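You operate a simulated robot arm through the tools that you are given. There is no shell and no other tool. Be economical: measure what you need, move in short steps, check, and stop when the job is done.

Carry out the task below with a simulated robot arm. There is one attempt and no reset: what you move stays moved.

TASK
Put the dough cake from the pantry worktop by the filter on the cream whistle card there.
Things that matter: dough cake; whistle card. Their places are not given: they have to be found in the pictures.

It is judged by the outcome, as a careful person would: the job done as asked, and still so three seconds after it is handed in. It fails if anything else is knocked over, pushed out of place, dropped, spilled or broken.

THE ROBOT
A 7-joint arm with a two-finger parallel gripper, fixed in place. Base frame: the origin is at the foot of the arm, x ahead of it, y to its left, z up; the work surface is at about z = 0. Lengths are in mm, angles in rad, forces in N, time in s.
With the tool pointing down near the work surface it reaches from about 220 to 580 mm from the base axis. Its first joint turns from -1.152 to 1.152 rad. Payload 2.5 kg.
Tool frame: the origin (TCP) lies between the finger pads and is the grasp point; the fingertips stand 23 mm ahead of it; z points along the fingers, y is the line along which they close. The gripper opens to 94 mm. The fingers are 38 mm wide and 10 mm thick; the gripper's body (54 by 96 mm) begins 39 mm behind the TCP.
Orientation is that of the tool frame in the base frame, as a unit quaternion [w, x, y, z]. With the fingers straight down and closing along the base's y, the tool's x points along the base's -x, its y along +y and its z along -z.

THE INTERFACE
- The arm moves only by the tool drive_tool. Its argument "targets" is one flat list of numbers, 6 for each row, row after row: the shift along the base's x, y, z in units of 200 mm (1.0 is 200 mm), then the turn, a rotation vector about the base's x, y, z in units of 120 degrees (1.0 is 120 degrees). In form: [tx, ty, tz, wx, wy, wz, tx, ty, tz, wx, wy, wz, ...]. A call has 1 to 20 rows; each row is the pose to reach, as a shift and turn from the pose commanded when the call began. "claw" is the opening, from 0 (shut) to 1 (fully open), set as the call begins (left out, the last holds). A call with a number of a shift or a turn outside -1 to 1 is refused whole. A row lasts 0.2 s, in which the tool goes at most 50 mm and 0.15 rad; a call with a longer step from one row to the next is refused whole, and so is a gripper value outside its range. A pose out of reach is approached as far as the arm can. The call stops where the force on the tool passes 40 N (or 10 N more than at its start, if that is more) or the arm is blocked; 0.2 s more then pass. The fingers move at their own pace (about 108 mm/s each) and stop on an object; they squeeze with about 41 N. The grip force told is the motor's: it shows also when the fingers shut on nothing. Time passes only in rows, and 0.2 s behind the last, so rows that repeat a pose let the fingers close. It gives the time, the measured TCP pose, the force on the tool (base axes), the opening and the grip force at its end, in the units of the frame above (readings bear some noise).
- Cameras (640 x 400 px; columns grow to the right, rows downward): "scene" is fixed at [115.6, -393.4, 546.1]; the picture's right is [0.89, -0.46, 0.00], its down [-0.25, -0.47, -0.85] and it looks along [0.39, 0.75, -0.53] (base axes); focal length 350 px, centre (320, 200). "wrist" rides on the gripper at [-39, 0, -44] in the tool frame; the picture's right is [0.00, -1.00, 0.00], its down [0.97, 0.00, -0.24] and it looks along [0.24, 0.00, 0.97] (tool axes); focal length 218 px, centre (320, 200).
- snapshot(camera): a new picture of that camera. No time passes.
- measure_at(camera, pixels): for up to 12 pixels [column, row] of the newest picture of that camera ("zoom" is the newest enlarged one), the place [x, y, z] in the base frame of the surface seen there, good to about 2 mm, but the place of the scene camera against the robot may be out by one fixed shift of up to 12 mm in any direction. No time passes.
- inspect(camera, box): a new picture of the part [left, top, right, bottom] of that camera's present view, enlarged. No time passes.
- hand_in(): hands the job in; it is judged then, once.

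Work in short steps. Measure before you move; look again where a grasp or a placing could have gone wrong, and mend it. You have 60 turns and 30 pictures in all, the two below and enlarged ones among them. Open the gripper and draw the arm clear of the work before you hand the job in, unless the task says otherwise; then end with one line.

The tools are called after "Emit:" as name(argument=value, ...) on one line, values as JSON. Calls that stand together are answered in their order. drive_tool: Moves the arm, as the interface text tells. Its arguments: {"type":"object","properties":{"targets":{"type":"array","items":{"type":"number"}},"claw":{"type":"number"}},"required":["targets"]} The other tools are called the same way: snapshot (camera) takes a picture; measure_at (camera, pixels) gives the place of the surface under pixels of a picture; inspect (camera, box) takes an enlarged picture of a part of a camera's view; hand_in () hands the job in.

At the start:

```text
time_s: 0.0
tcp_pos: [325.7, -5.1, 238.4]
orientation: [0.0, -0.001, 1.0, 0.0]
force: [0.9, -0.5, 0.4]
width: 93.9
grip_force: 0.0
```

scene: 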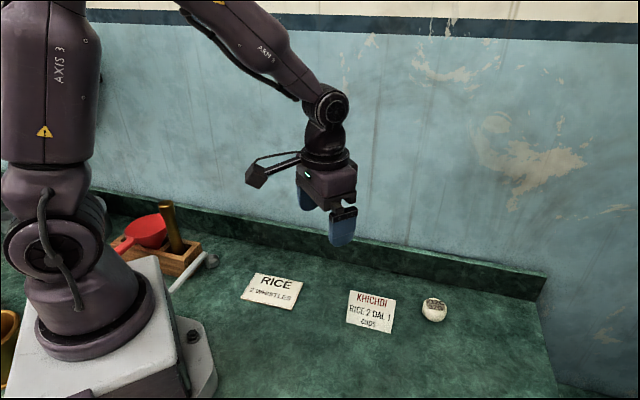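
wrist: 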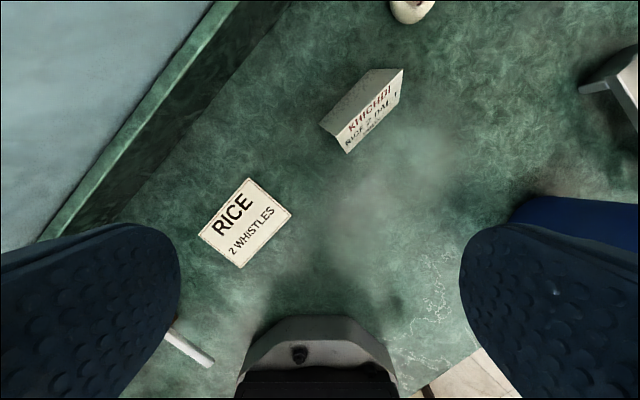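

The RICE 2 WHISTLES card appears to lie flat at scene (272,290), with a tent card at (370,310) and a small round thing at (434,309). I'll enlarge these to identify them.

Emit:
inspect(camera="scene", box=[220, 250, 480, 350])

Emit:
inspect(camera="scene", box=[0, 180, 240, 400])

Emit:
inspect(camera="wrist", box=[300, 0, 640, 212])

```text
2.46 times, centred on (350, 300) of scene
```

zoom: 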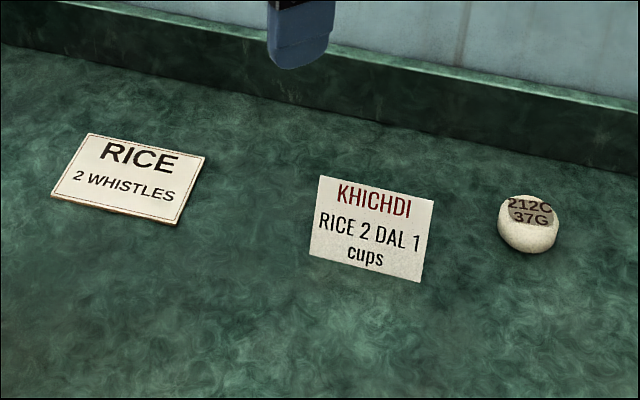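

```text
1.82 times, centred on (120, 290) of scene
```

zoom: 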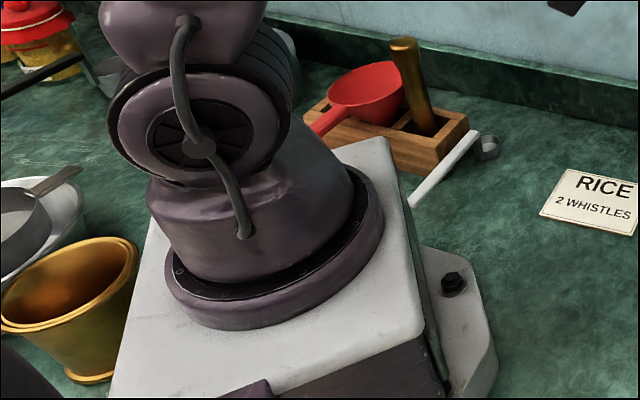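

```text
1.88 times, centred on (470, 106) of wrist
```

zoom: 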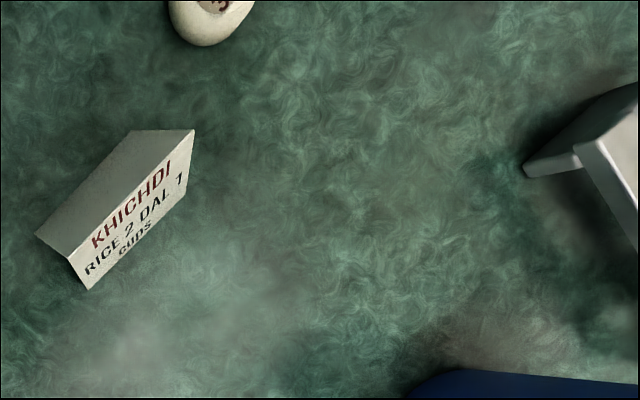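

The round piece is labelled "212C 37G", and a grey object sits at the right of the wrist view. I'll measure these, then look around for the filter and any other dough cake or card.

Emit:
snapshot(camera="scene")

Emit:
measure_at(camera="scene", pixels=[[433, 303], [434, 318], [256, 274], [302, 281], [292, 308], [242, 298], [272, 290], [370, 310], [349, 291], [392, 333], [440, 330], [320, 330]])

Emit:
measure_at(camera="wrist", pixels=[[248, 179], [291, 215], [240, 267], [199, 235], [400, 8], [412, 20], [620, 90], [590, 90], [401, 70], [346, 152], [320, 124], [370, 70]])

```text
24 pictures are left
```

scene: 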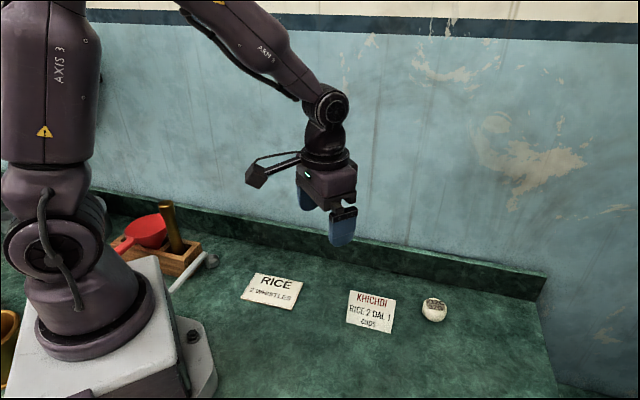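

```text
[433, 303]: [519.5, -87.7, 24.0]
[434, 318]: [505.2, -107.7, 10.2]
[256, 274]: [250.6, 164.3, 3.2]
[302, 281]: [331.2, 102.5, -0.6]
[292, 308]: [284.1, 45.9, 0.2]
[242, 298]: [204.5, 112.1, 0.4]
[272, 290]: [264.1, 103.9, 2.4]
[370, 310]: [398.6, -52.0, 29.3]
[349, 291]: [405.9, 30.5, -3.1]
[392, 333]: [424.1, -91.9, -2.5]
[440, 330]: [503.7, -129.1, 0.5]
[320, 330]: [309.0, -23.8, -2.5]
```

```text
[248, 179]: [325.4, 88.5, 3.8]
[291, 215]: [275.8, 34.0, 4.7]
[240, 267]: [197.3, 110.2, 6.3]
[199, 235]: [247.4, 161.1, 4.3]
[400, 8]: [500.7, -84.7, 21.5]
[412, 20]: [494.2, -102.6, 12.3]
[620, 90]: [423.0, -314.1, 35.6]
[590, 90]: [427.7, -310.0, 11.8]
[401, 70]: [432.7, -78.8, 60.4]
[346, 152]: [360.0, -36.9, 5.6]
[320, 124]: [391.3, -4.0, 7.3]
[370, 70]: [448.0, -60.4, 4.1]
```

Wrist and scene agree to about 10 mm. Moving up and toward the right with small steps to see the round piece and the grey object.

Emit:
drive_tool(targets=[0.08, -0.08, 0.06, 0, 0, 0, 0.17, -0.16, 0.12, 0, 0, 0, 0.26, -0.24, 0.18, 0, 0, 0, 0.35, -0.32, 0.22, 0, 0, 0, 0.44, -0.4, 0.22, 0, 0, 0, 0.5, -0.48, 0.22, 0, 0, 0])

Emit:
snapshot(camera="wrist")

Emit:
snapshot(camera="scene")

```text
time_s: 1.4
tcp_pos: [426.5, -100.6, 279.9]
orientation: [-0.001, 0.0, 1.0, 0.0]
force: [0.7, 0.1, 0.7]
width: 94.1
grip_force: 0.0
```

```text
23 pictures are left
```

wrist: 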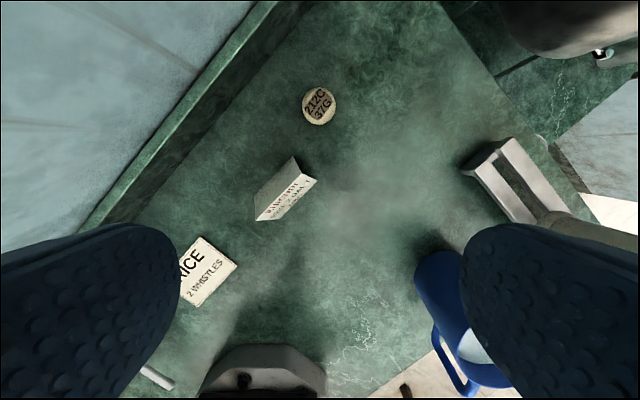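

```text
22 pictures are left
```

scene: 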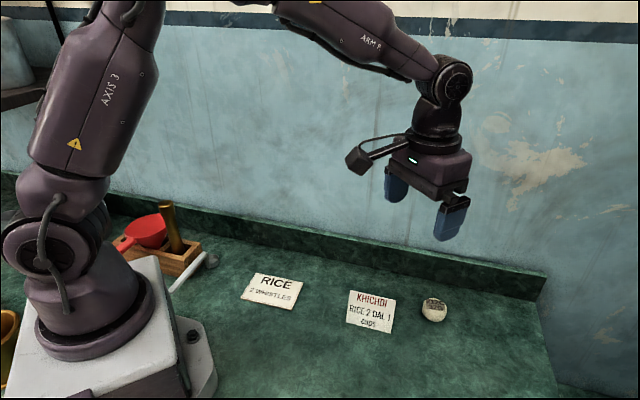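

The round piece is at wrist (319,105); a blue mug and grey thing are at right. I'll enlarge both to be sure what they are.

Emit:
inspect(camera="wrist", box=[239, 70, 399, 170])

Emit:
inspect(camera="wrist", box=[400, 0, 640, 400])

Emit:
measure_at(camera="wrist", pixels=[[319, 105], [303, 107], [336, 105], [319, 88], [319, 124], [295, 158], [317, 180], [257, 219], [490, 165], [540, 200], [440, 270], [470, 350]])

```text
4.00 times, centred on (319, 120) of wrist
```

zoom: 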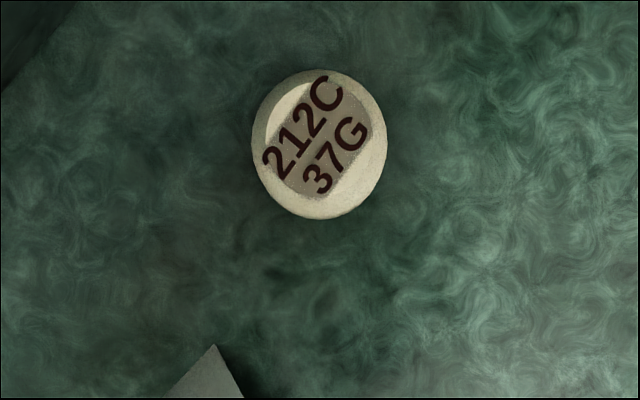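

```text
1.00 times, centred on (520, 200) of wrist
```

zoom: 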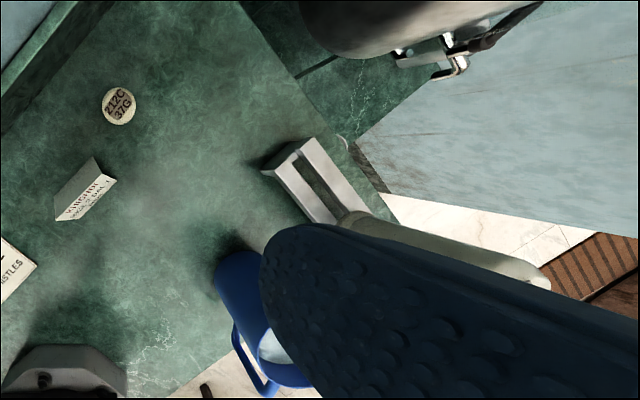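

```text
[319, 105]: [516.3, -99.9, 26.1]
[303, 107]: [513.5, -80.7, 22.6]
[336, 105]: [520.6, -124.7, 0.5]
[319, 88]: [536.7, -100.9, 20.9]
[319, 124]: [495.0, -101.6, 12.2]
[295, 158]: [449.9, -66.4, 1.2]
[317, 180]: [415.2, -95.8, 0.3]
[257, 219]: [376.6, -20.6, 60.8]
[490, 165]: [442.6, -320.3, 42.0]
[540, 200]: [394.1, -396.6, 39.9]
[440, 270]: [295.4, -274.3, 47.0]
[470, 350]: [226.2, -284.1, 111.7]
```

This is the only dough-like cake (centre ≈ (515.5,-101), Ø≈41, height ≈25), and the RICE 2 WHISTLES card is the flat cream one. The steel filter stands on the right. I'll go above the cake and stop at z≈120 to check.

Emit:
drive_tool(targets=[0.15, 0, 0, 0, 0, 0, 0.3, 0, -0.1, 0, 0, 0, 0.45, 0, -0.2, 0, 0, 0, 0.45, 0, -0.4, 0, 0, 0, 0.45, 0, -0.6, 0, 0, 0, 0.45, 0, -0.8, 0, 0, 0, 0.45, 0, -0.8, 0, 0, 0], claw=1)

Emit:
snapshot(camera="wrist")

```text
time_s: 3.0
tcp_pos: [515.5, -101.7, 120.0]
orientation: [0.001, 0.0, 1.0, 0.0]
force: [0.9, 0.2, 0.5]
width: 94.1
grip_force: 0.0
```

```text
19 pictures are left
```

wrist: 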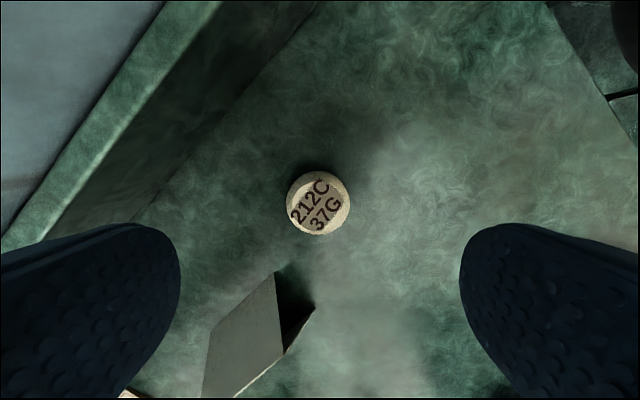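

The cake is at wrist (319,203), between the fingers. I'll measure its rim, the nearest tent-card corners, and the backsplash foot for finger clearance.

Emit:
measure_at(camera="wrist", pixels=[[319, 203], [290, 203], [347, 203], [319, 176], [319, 232], [277, 275], [312, 308], [215, 320], [200, 185], [135, 230], [270, 100]])

```text
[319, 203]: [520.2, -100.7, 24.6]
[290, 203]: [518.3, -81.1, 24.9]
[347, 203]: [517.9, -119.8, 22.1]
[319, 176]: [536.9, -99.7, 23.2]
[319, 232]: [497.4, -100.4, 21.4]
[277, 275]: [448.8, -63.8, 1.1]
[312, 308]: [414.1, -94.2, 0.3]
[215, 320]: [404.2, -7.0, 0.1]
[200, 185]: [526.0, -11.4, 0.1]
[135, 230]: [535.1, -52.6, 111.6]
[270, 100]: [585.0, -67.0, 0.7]
```

Clearances are fine. Descending so the tips are ~4 mm above the worktop, then closing.

Emit:
drive_tool(targets=[0.007, 0.005, -0.15, 0, 0, 0, 0.007, 0.005, -0.3, 0, 0, 0, 0.007, 0.005, -0.4, 0, 0, 0, 0.007, 0.005, -0.465, 0, 0, 0, 0.007, 0.005, -0.465, 0, 0, 0])

Emit:
drive_tool(targets=[0, 0, 0, 0, 0, 0, 0, 0, 0, 0, 0, 0, 0, 0, 0, 0, 0, 0], claw=0)

```text
time_s: 4.2
tcp_pos: [519.8, -100.0, 29.3]
orientation: [0.0, 0.0, 1.0, 0.0]
force: [0.7, 0.1, -0.2]
width: 94.0
grip_force: 0.1
```

```text
time_s: 5.0
tcp_pos: [519.0, -100.4, 30.1]
orientation: [0.0, 0.0, 1.0, 0.0]
force: [0.1, 0.0, 0.1]
width: 42.5
grip_force: 40.9
```

Gripped at 42.5 mm. Lifting straight up to z≈200 and looking.

Emit:
drive_tool(targets=[0, 0, 0.1, 0, 0, 0, 0, 0, 0.25, 0, 0, 0, 0, 0, 0.45, 0, 0, 0, 0, 0, 0.65, 0, 0, 0, 0, 0, 0.8, 0, 0, 0, -0.1, 0.08, 0.8, 0, 0, 0, -0.25, 0.2, 0.8, 0, 0, 0, -0.4, 0.35, 0.8, 0, 0, 0, -0.55, 0.5, 0.8, 0, 0, 0, -0.6, 0.5, 0.8, 0, 0, 0])

Emit:
snapshot(camera="wrist")

Emit:
snapshot(camera="scene")

```text
time_s: 7.2
tcp_pos: [395.3, 5.2, 186.4]
orientation: [0.0, 0.0, 1.0, 0.0]
force: [-0.2, 0.7, -0.3]
width: 0.0
grip_force: 40.5
```

```text
18 pictures are left
```

wrist: 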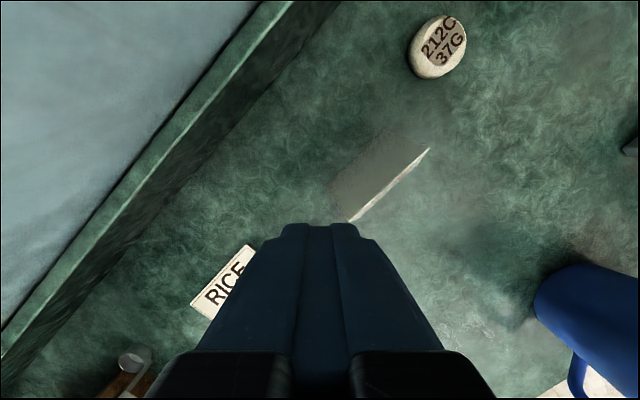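

```text
17 pictures are left
```

scene: 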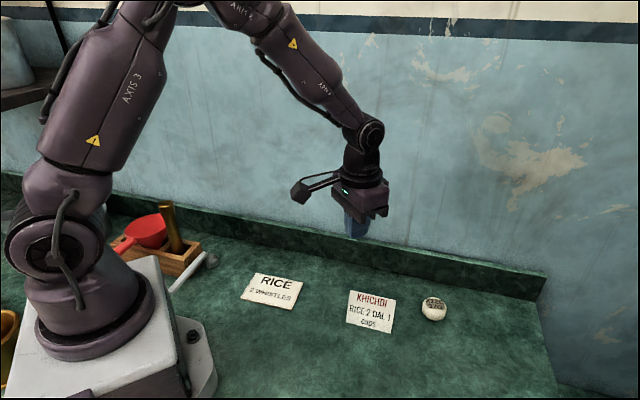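

The grip slipped: width reads 0 and the cake is still on the worktop at wrist (438,48). I'll return above it with open fingers and re-measure its shape.

Emit:
drive_tool(targets=[0.1, -0.1, 0, 0, 0, 0, 0.25, -0.2, 0, 0, 0, 0, 0.4, -0.35, 0, 0, 0, 0, 0.53, -0.48, -0.1, 0, 0, 0, 0.6, -0.5, -0.25, 0, 0, 0, 0.6, -0.5, -0.4, 0, 0, 0, 0.6, -0.5, -0.4, 0, 0, 0], claw=1)

Emit:
inspect(camera="wrist", box=[240, 150, 400, 250])

Emit:
inspect(camera="scene", box=[402, 288, 466, 328])

```text
time_s: 8.8
tcp_pos: [518.9, -95.8, 106.9]
orientation: [0.0, 0.0, 1.0, 0.0]
force: [0.7, -0.1, -0.4]
width: 93.9
grip_force: 0.1
```

```text
4.00 times, centred on (320, 200) of wrist
```

zoom: 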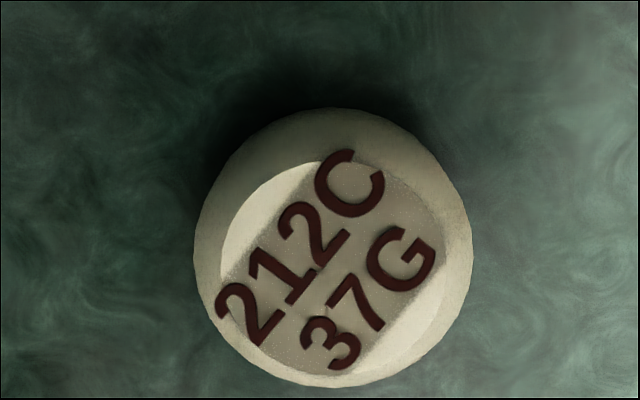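

```text
10.00 times, centred on (434, 308) of scene
```

zoom: 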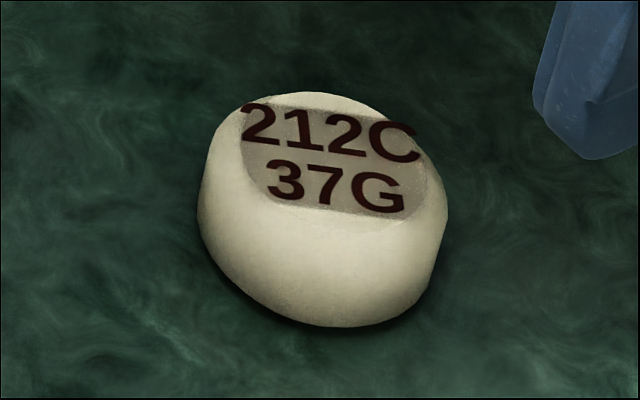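

The cake is barrel-shaped, so I must grip lower, at or below its widest height (~12 mm). Measuring its current centre.

Emit:
snapshot(camera="wrist")

Emit:
measure_at(camera="wrist", pixels=[[323, 212], [292, 209], [354, 209], [323, 181], [323, 243], [380, 212], [323, 280]])

```text
14 pictures are left
```

wrist: 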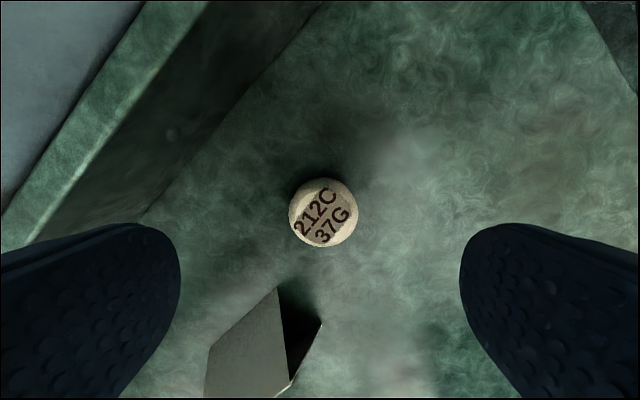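

```text
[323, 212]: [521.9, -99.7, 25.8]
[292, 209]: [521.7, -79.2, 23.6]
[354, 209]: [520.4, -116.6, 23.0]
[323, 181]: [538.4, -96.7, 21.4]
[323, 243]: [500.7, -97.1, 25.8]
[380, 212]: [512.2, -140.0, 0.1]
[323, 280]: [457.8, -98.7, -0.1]
```

Centre ≈ (519.5,-98.5). Descending in steps to TCP z≈27, then I'll read and fine-tune.

Emit:
drive_tool(targets=[0.003, -0.013, -0.15, 0, 0, 0, 0.003, -0.013, -0.3, 0, 0, 0, 0.003, -0.013, -0.4, 0, 0, 0, 0.003, -0.013, -0.4, 0, 0, 0, 0.003, -0.013, -0.4, 0, 0, 0])

```text
time_s: 10.0
tcp_pos: [519.1, -99.9, 25.7]
orientation: [0.001, -0.001, 1.0, 0.0]
force: [0.1, -0.2, -0.7]
width: 94.0
grip_force: 0.0
```

At 25.7, tips ~2.7 mm above the surface. Closing, then a slow short lift to check the hold.

Emit:
drive_tool(targets=[0, 0, -0.005, 0, 0, 0, 0, 0, -0.005, 0, 0, 0, 0, 0, -0.005, 0, 0, 0, 0, 0, -0.005, 0, 0, 0], claw=0)

Emit:
drive_tool(targets=[0, 0, 0.02, 0, 0, 0, 0, 0, 0.05, 0, 0, 0, 0, 0, 0.1, 0, 0, 0, 0, 0, 0.15, 0, 0, 0, 0, 0, 0.2, 0, 0, 0])

Emit:
inspect(camera="scene", box=[370, 230, 498, 330])

```text
time_s: 11.0
tcp_pos: [519.0, -100.8, 26.2]
orientation: [0.0, 0.0, 1.0, 0.0]
force: [0.5, 1.3, 2.0]
width: 42.5
grip_force: 42.0
```

```text
time_s: 12.2
tcp_pos: [518.7, -101.4, 67.5]
orientation: [0.0, 0.0, 1.0, 0.0]
force: [1.1, 0.1, -0.4]
width: 42.8
grip_force: 41.2
```

```text
4.00 times, centred on (434, 280) of scene
```

zoom: 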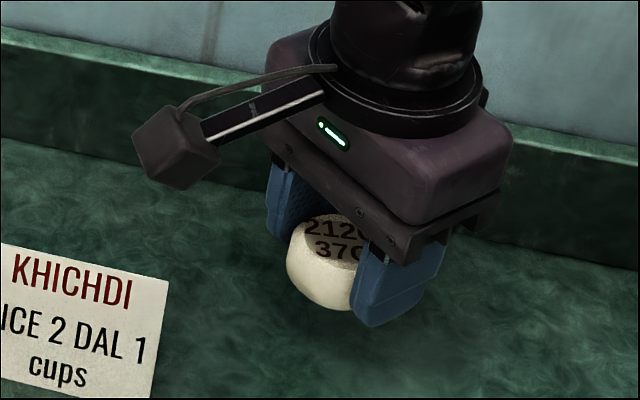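

Held this time (42.8 mm, cake seen at zoom (330,260)). Lifting gently and moving halfway toward the card.

Emit:
drive_tool(targets=[0, 0, 0.08, 0, 0, 0, 0, 0, 0.2, 0, 0, 0, 0, 0, 0.34, 0, 0, 0, 0, 0, 0.46, 0, 0, 0, 0, 0, 0.54, 0, 0, 0, -0.05, 0.04, 0.56, 0, 0, 0, -0.13, 0.1, 0.56, 0, 0, 0, -0.23, 0.18, 0.56, 0, 0, 0, -0.35, 0.28, 0.56, 0, 0, 0, -0.47, 0.38, 0.56, 0, 0, 0, -0.57, 0.46, 0.56, 0, 0, 0, -0.63, 0.5, 0.56, 0, 0, 0, -0.65, 0.52, 0.56, 0, 0, 0])

Emit:
snapshot(camera="scene")

Emit:
measure_at(camera="scene", pixels=[[165, 207], [172, 250], [190, 245], [195, 258], [212, 260], [175, 290], [125, 242], [145, 217], [180, 275], [192, 335], [205, 345]])

```text
time_s: 15.0
tcp_pos: [388.6, 3.5, 179.8]
orientation: [0.0, 0.0, 1.0, 0.0]
force: [0.2, -0.2, -0.3]
width: 42.7
grip_force: 41.0
```

```text
12 pictures are left
```

scene: 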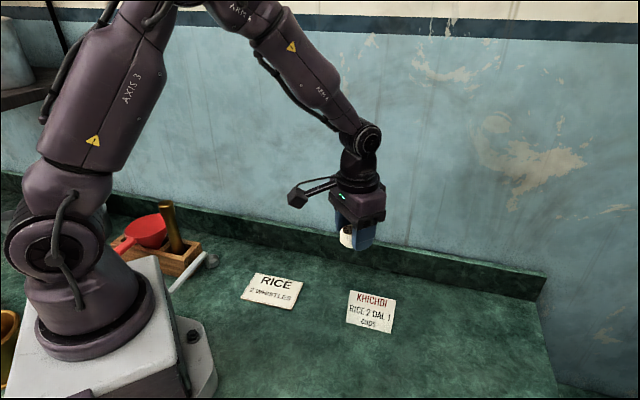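

```text
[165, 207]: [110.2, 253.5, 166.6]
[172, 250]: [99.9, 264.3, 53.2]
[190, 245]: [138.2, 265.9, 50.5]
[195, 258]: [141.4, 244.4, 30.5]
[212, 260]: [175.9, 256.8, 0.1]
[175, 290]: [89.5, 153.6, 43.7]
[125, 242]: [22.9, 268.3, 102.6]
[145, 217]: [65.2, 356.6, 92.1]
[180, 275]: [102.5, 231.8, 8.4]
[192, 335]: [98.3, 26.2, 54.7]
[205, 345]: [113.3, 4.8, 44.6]
```

Still held. The pestle (110,253) and box are clear of the place spot. Moving above the card centre (261,98) at z≈110 and looking.

Emit:
drive_tool(targets=[-0.05, 0.04, 0, 0, 0, 0, -0.13, 0.1, 0, 0, 0, 0, -0.25, 0.18, 0, 0, 0, 0, -0.37, 0.27, 0, 0, 0, 0, -0.49, 0.36, 0, 0, 0, 0, -0.58, 0.43, 0, 0, 0, 0, -0.638, 0.472, -0.02, 0, 0, 0, -0.638, 0.472, -0.1, 0, 0, 0, -0.638, 0.472, -0.2, 0, 0, 0, -0.638, 0.472, -0.3, 0, 0, 0, -0.638, 0.472, -0.35, 0, 0, 0, -0.638, 0.472, -0.35, 0, 0, 0])

Emit:
snapshot(camera="wrist")

Emit:
snapshot(camera="scene")

```text
time_s: 17.6
tcp_pos: [262.5, 94.8, 110.0]
orientation: [0.0, 0.0, 1.0, 0.0]
force: [0.3, 0.9, -0.6]
width: 42.5
grip_force: 41.2
```

```text
11 pictures are left
```

wrist: 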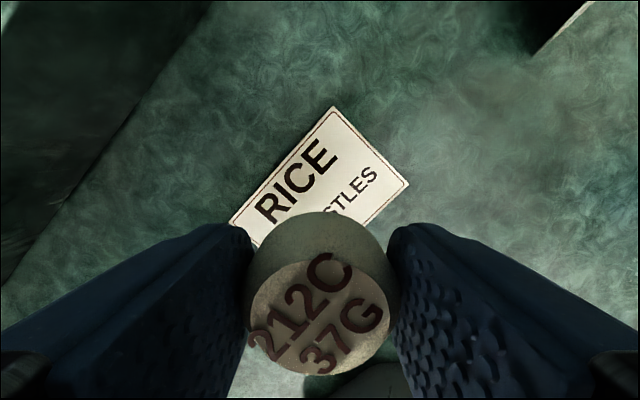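

```text
10 pictures are left
```

scene: 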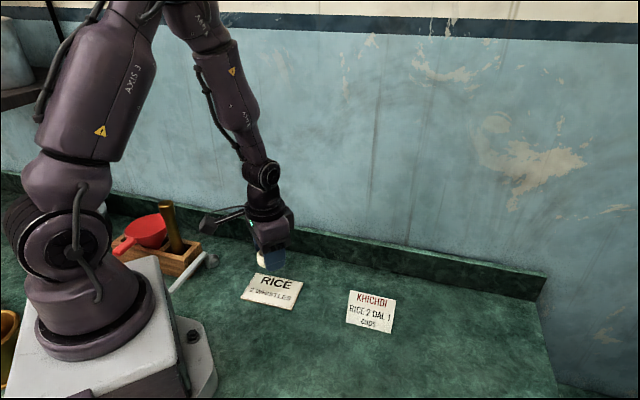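

Measuring the visible card corners from this nearer wrist view to refine its centre.

Emit:
measure_at(camera="wrist", pixels=[[333, 110], [406, 184], [234, 222], [252, 243], [372, 222], [290, 195], [320, 320], [320, 240], [280, 385]])

```text
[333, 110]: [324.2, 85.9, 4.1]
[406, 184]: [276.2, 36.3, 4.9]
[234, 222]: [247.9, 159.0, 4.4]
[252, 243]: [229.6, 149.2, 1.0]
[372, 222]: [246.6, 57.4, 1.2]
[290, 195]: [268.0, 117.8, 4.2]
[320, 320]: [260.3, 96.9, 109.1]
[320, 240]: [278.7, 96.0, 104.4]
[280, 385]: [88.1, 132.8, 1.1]
```

Card centre ≈ (262,97.5), top at z≈4.5, so the cake touches down at TCP z≈30.5. Lowering to ~32.

Emit:
drive_tool(targets=[0, 0.014, -0.08, 0, 0, 0, 0, 0.014, -0.18, 0, 0, 0, 0, 0.014, -0.28, 0, 0, 0, 0, 0.014, -0.35, 0, 0, 0, 0, 0.014, -0.385, 0, 0, 0, 0, 0.014, -0.385, 0, 0, 0, 0, 0.014, -0.385, 0, 0, 0])

```text
time_s: 19.2
tcp_pos: [260.0, 99.4, 31.8]
orientation: [0.0, 0.001, 1.0, 0.0]
force: [0.0, 0.2, -0.9]
width: 42.5
grip_force: 41.0
```

Lowering another millimetre at a time while watching the force for contact.

Emit:
drive_tool(targets=[0, 0, -0.004, 0, 0, 0, 0, 0, -0.008, 0, 0, 0, 0, 0, -0.008, 0, 0, 0])

```text
time_s: 20.0
tcp_pos: [260.5, 98.8, 30.3]
orientation: [0.0, 0.0, 1.0, 0.0]
force: [-0.5, 0.2, -1.1]
width: 42.8
grip_force: 41.3
```

Emit:
drive_tool(targets=[0, 0, -0.004, 0, 0, 0, 0, 0, -0.004, 0, 0, 0])

Emit:
inspect(camera="scene", box=[222, 245, 318, 315])

```text
time_s: 20.6
tcp_pos: [261.8, 100.0, 29.6]
orientation: [0.0, 0.0, 1.0, 0.0]
force: [-1.3, -0.4, 3.4]
width: 42.5
grip_force: 41.4
```

```text
5.71 times, centred on (270, 280) of scene
```

zoom: 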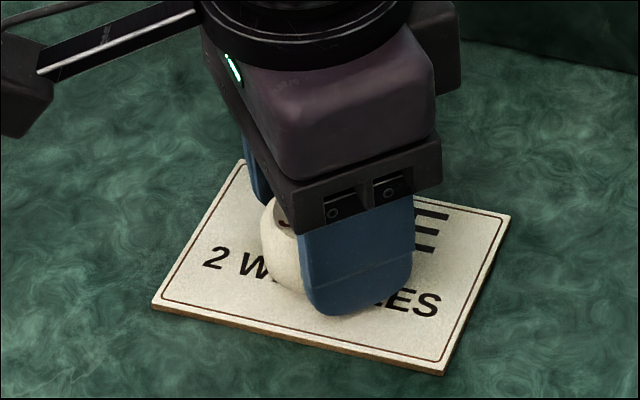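

Force rose to +3.4 N: the cake is touching the card near its middle. Opening partway, then rising straight up.

Emit:
drive_tool(targets=[0, 0, 0, 0, 0, 0, 0, 0, 0, 0, 0, 0, 0, 0, 0, 0, 0, 0], claw=0.75)

Emit:
drive_tool(targets=[0, 0, 0.05, 0, 0, 0, 0, 0, 0.15, 0, 0, 0, 0, 0, 0.3, 0, 0, 0, 0, 0, 0.5, 0, 0, 0, 0, 0, 0.7, 0, 0, 0, 0.1, -0.05, 0.8, 0, 0, 0, 0.25, -0.15, 0.85, 0, 0, 0, 0.4, -0.25, 0.85, 0, 0, 0, 0.5, -0.35, 0.85, 0, 0, 0])

Emit:
snapshot(camera="scene")

Emit:
snapshot(camera="wrist")

```text
time_s: 21.4
tcp_pos: [260.8, 98.7, 29.6]
orientation: [0.0, -0.001, 1.0, 0.0]
force: [-0.2, -0.3, 0.9]
width: 70.6
grip_force: 0.1
```

```text
time_s: 23.4
tcp_pos: [361.2, 28.0, 200.1]
orientation: [-0.001, 0.001, 1.0, 0.0]
force: [-0.3, 0.2, -0.1]
width: 70.7
grip_force: 0.1
```

```text
8 pictures are left
```

scene: 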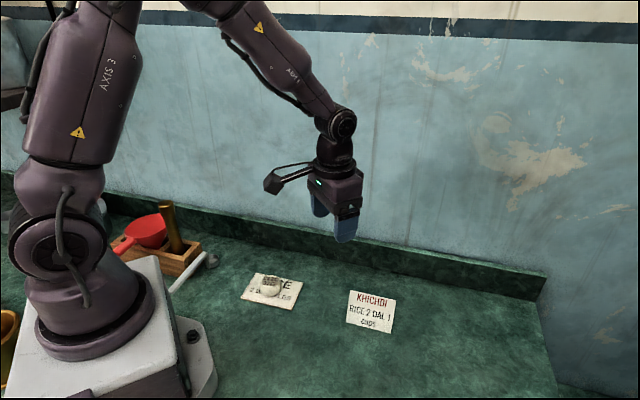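

```text
7 pictures are left
```

wrist: 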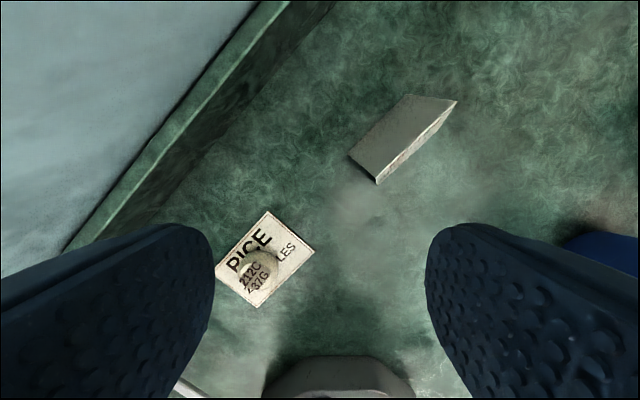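

The cake rests on the card at wrist (259,268), the card hasn't moved, everything else is in place, and the arm is clear. Handing in.

Emit:
hand_in()

```text
The job is handed in.
```

The dough cake is on the cream "RICE 2 WHISTLES" card near its middle, nothing else was moved, and the gripper is open and clear; the first grip slipped and left the cake on the worktop, so I picked it up again with a lower grip.
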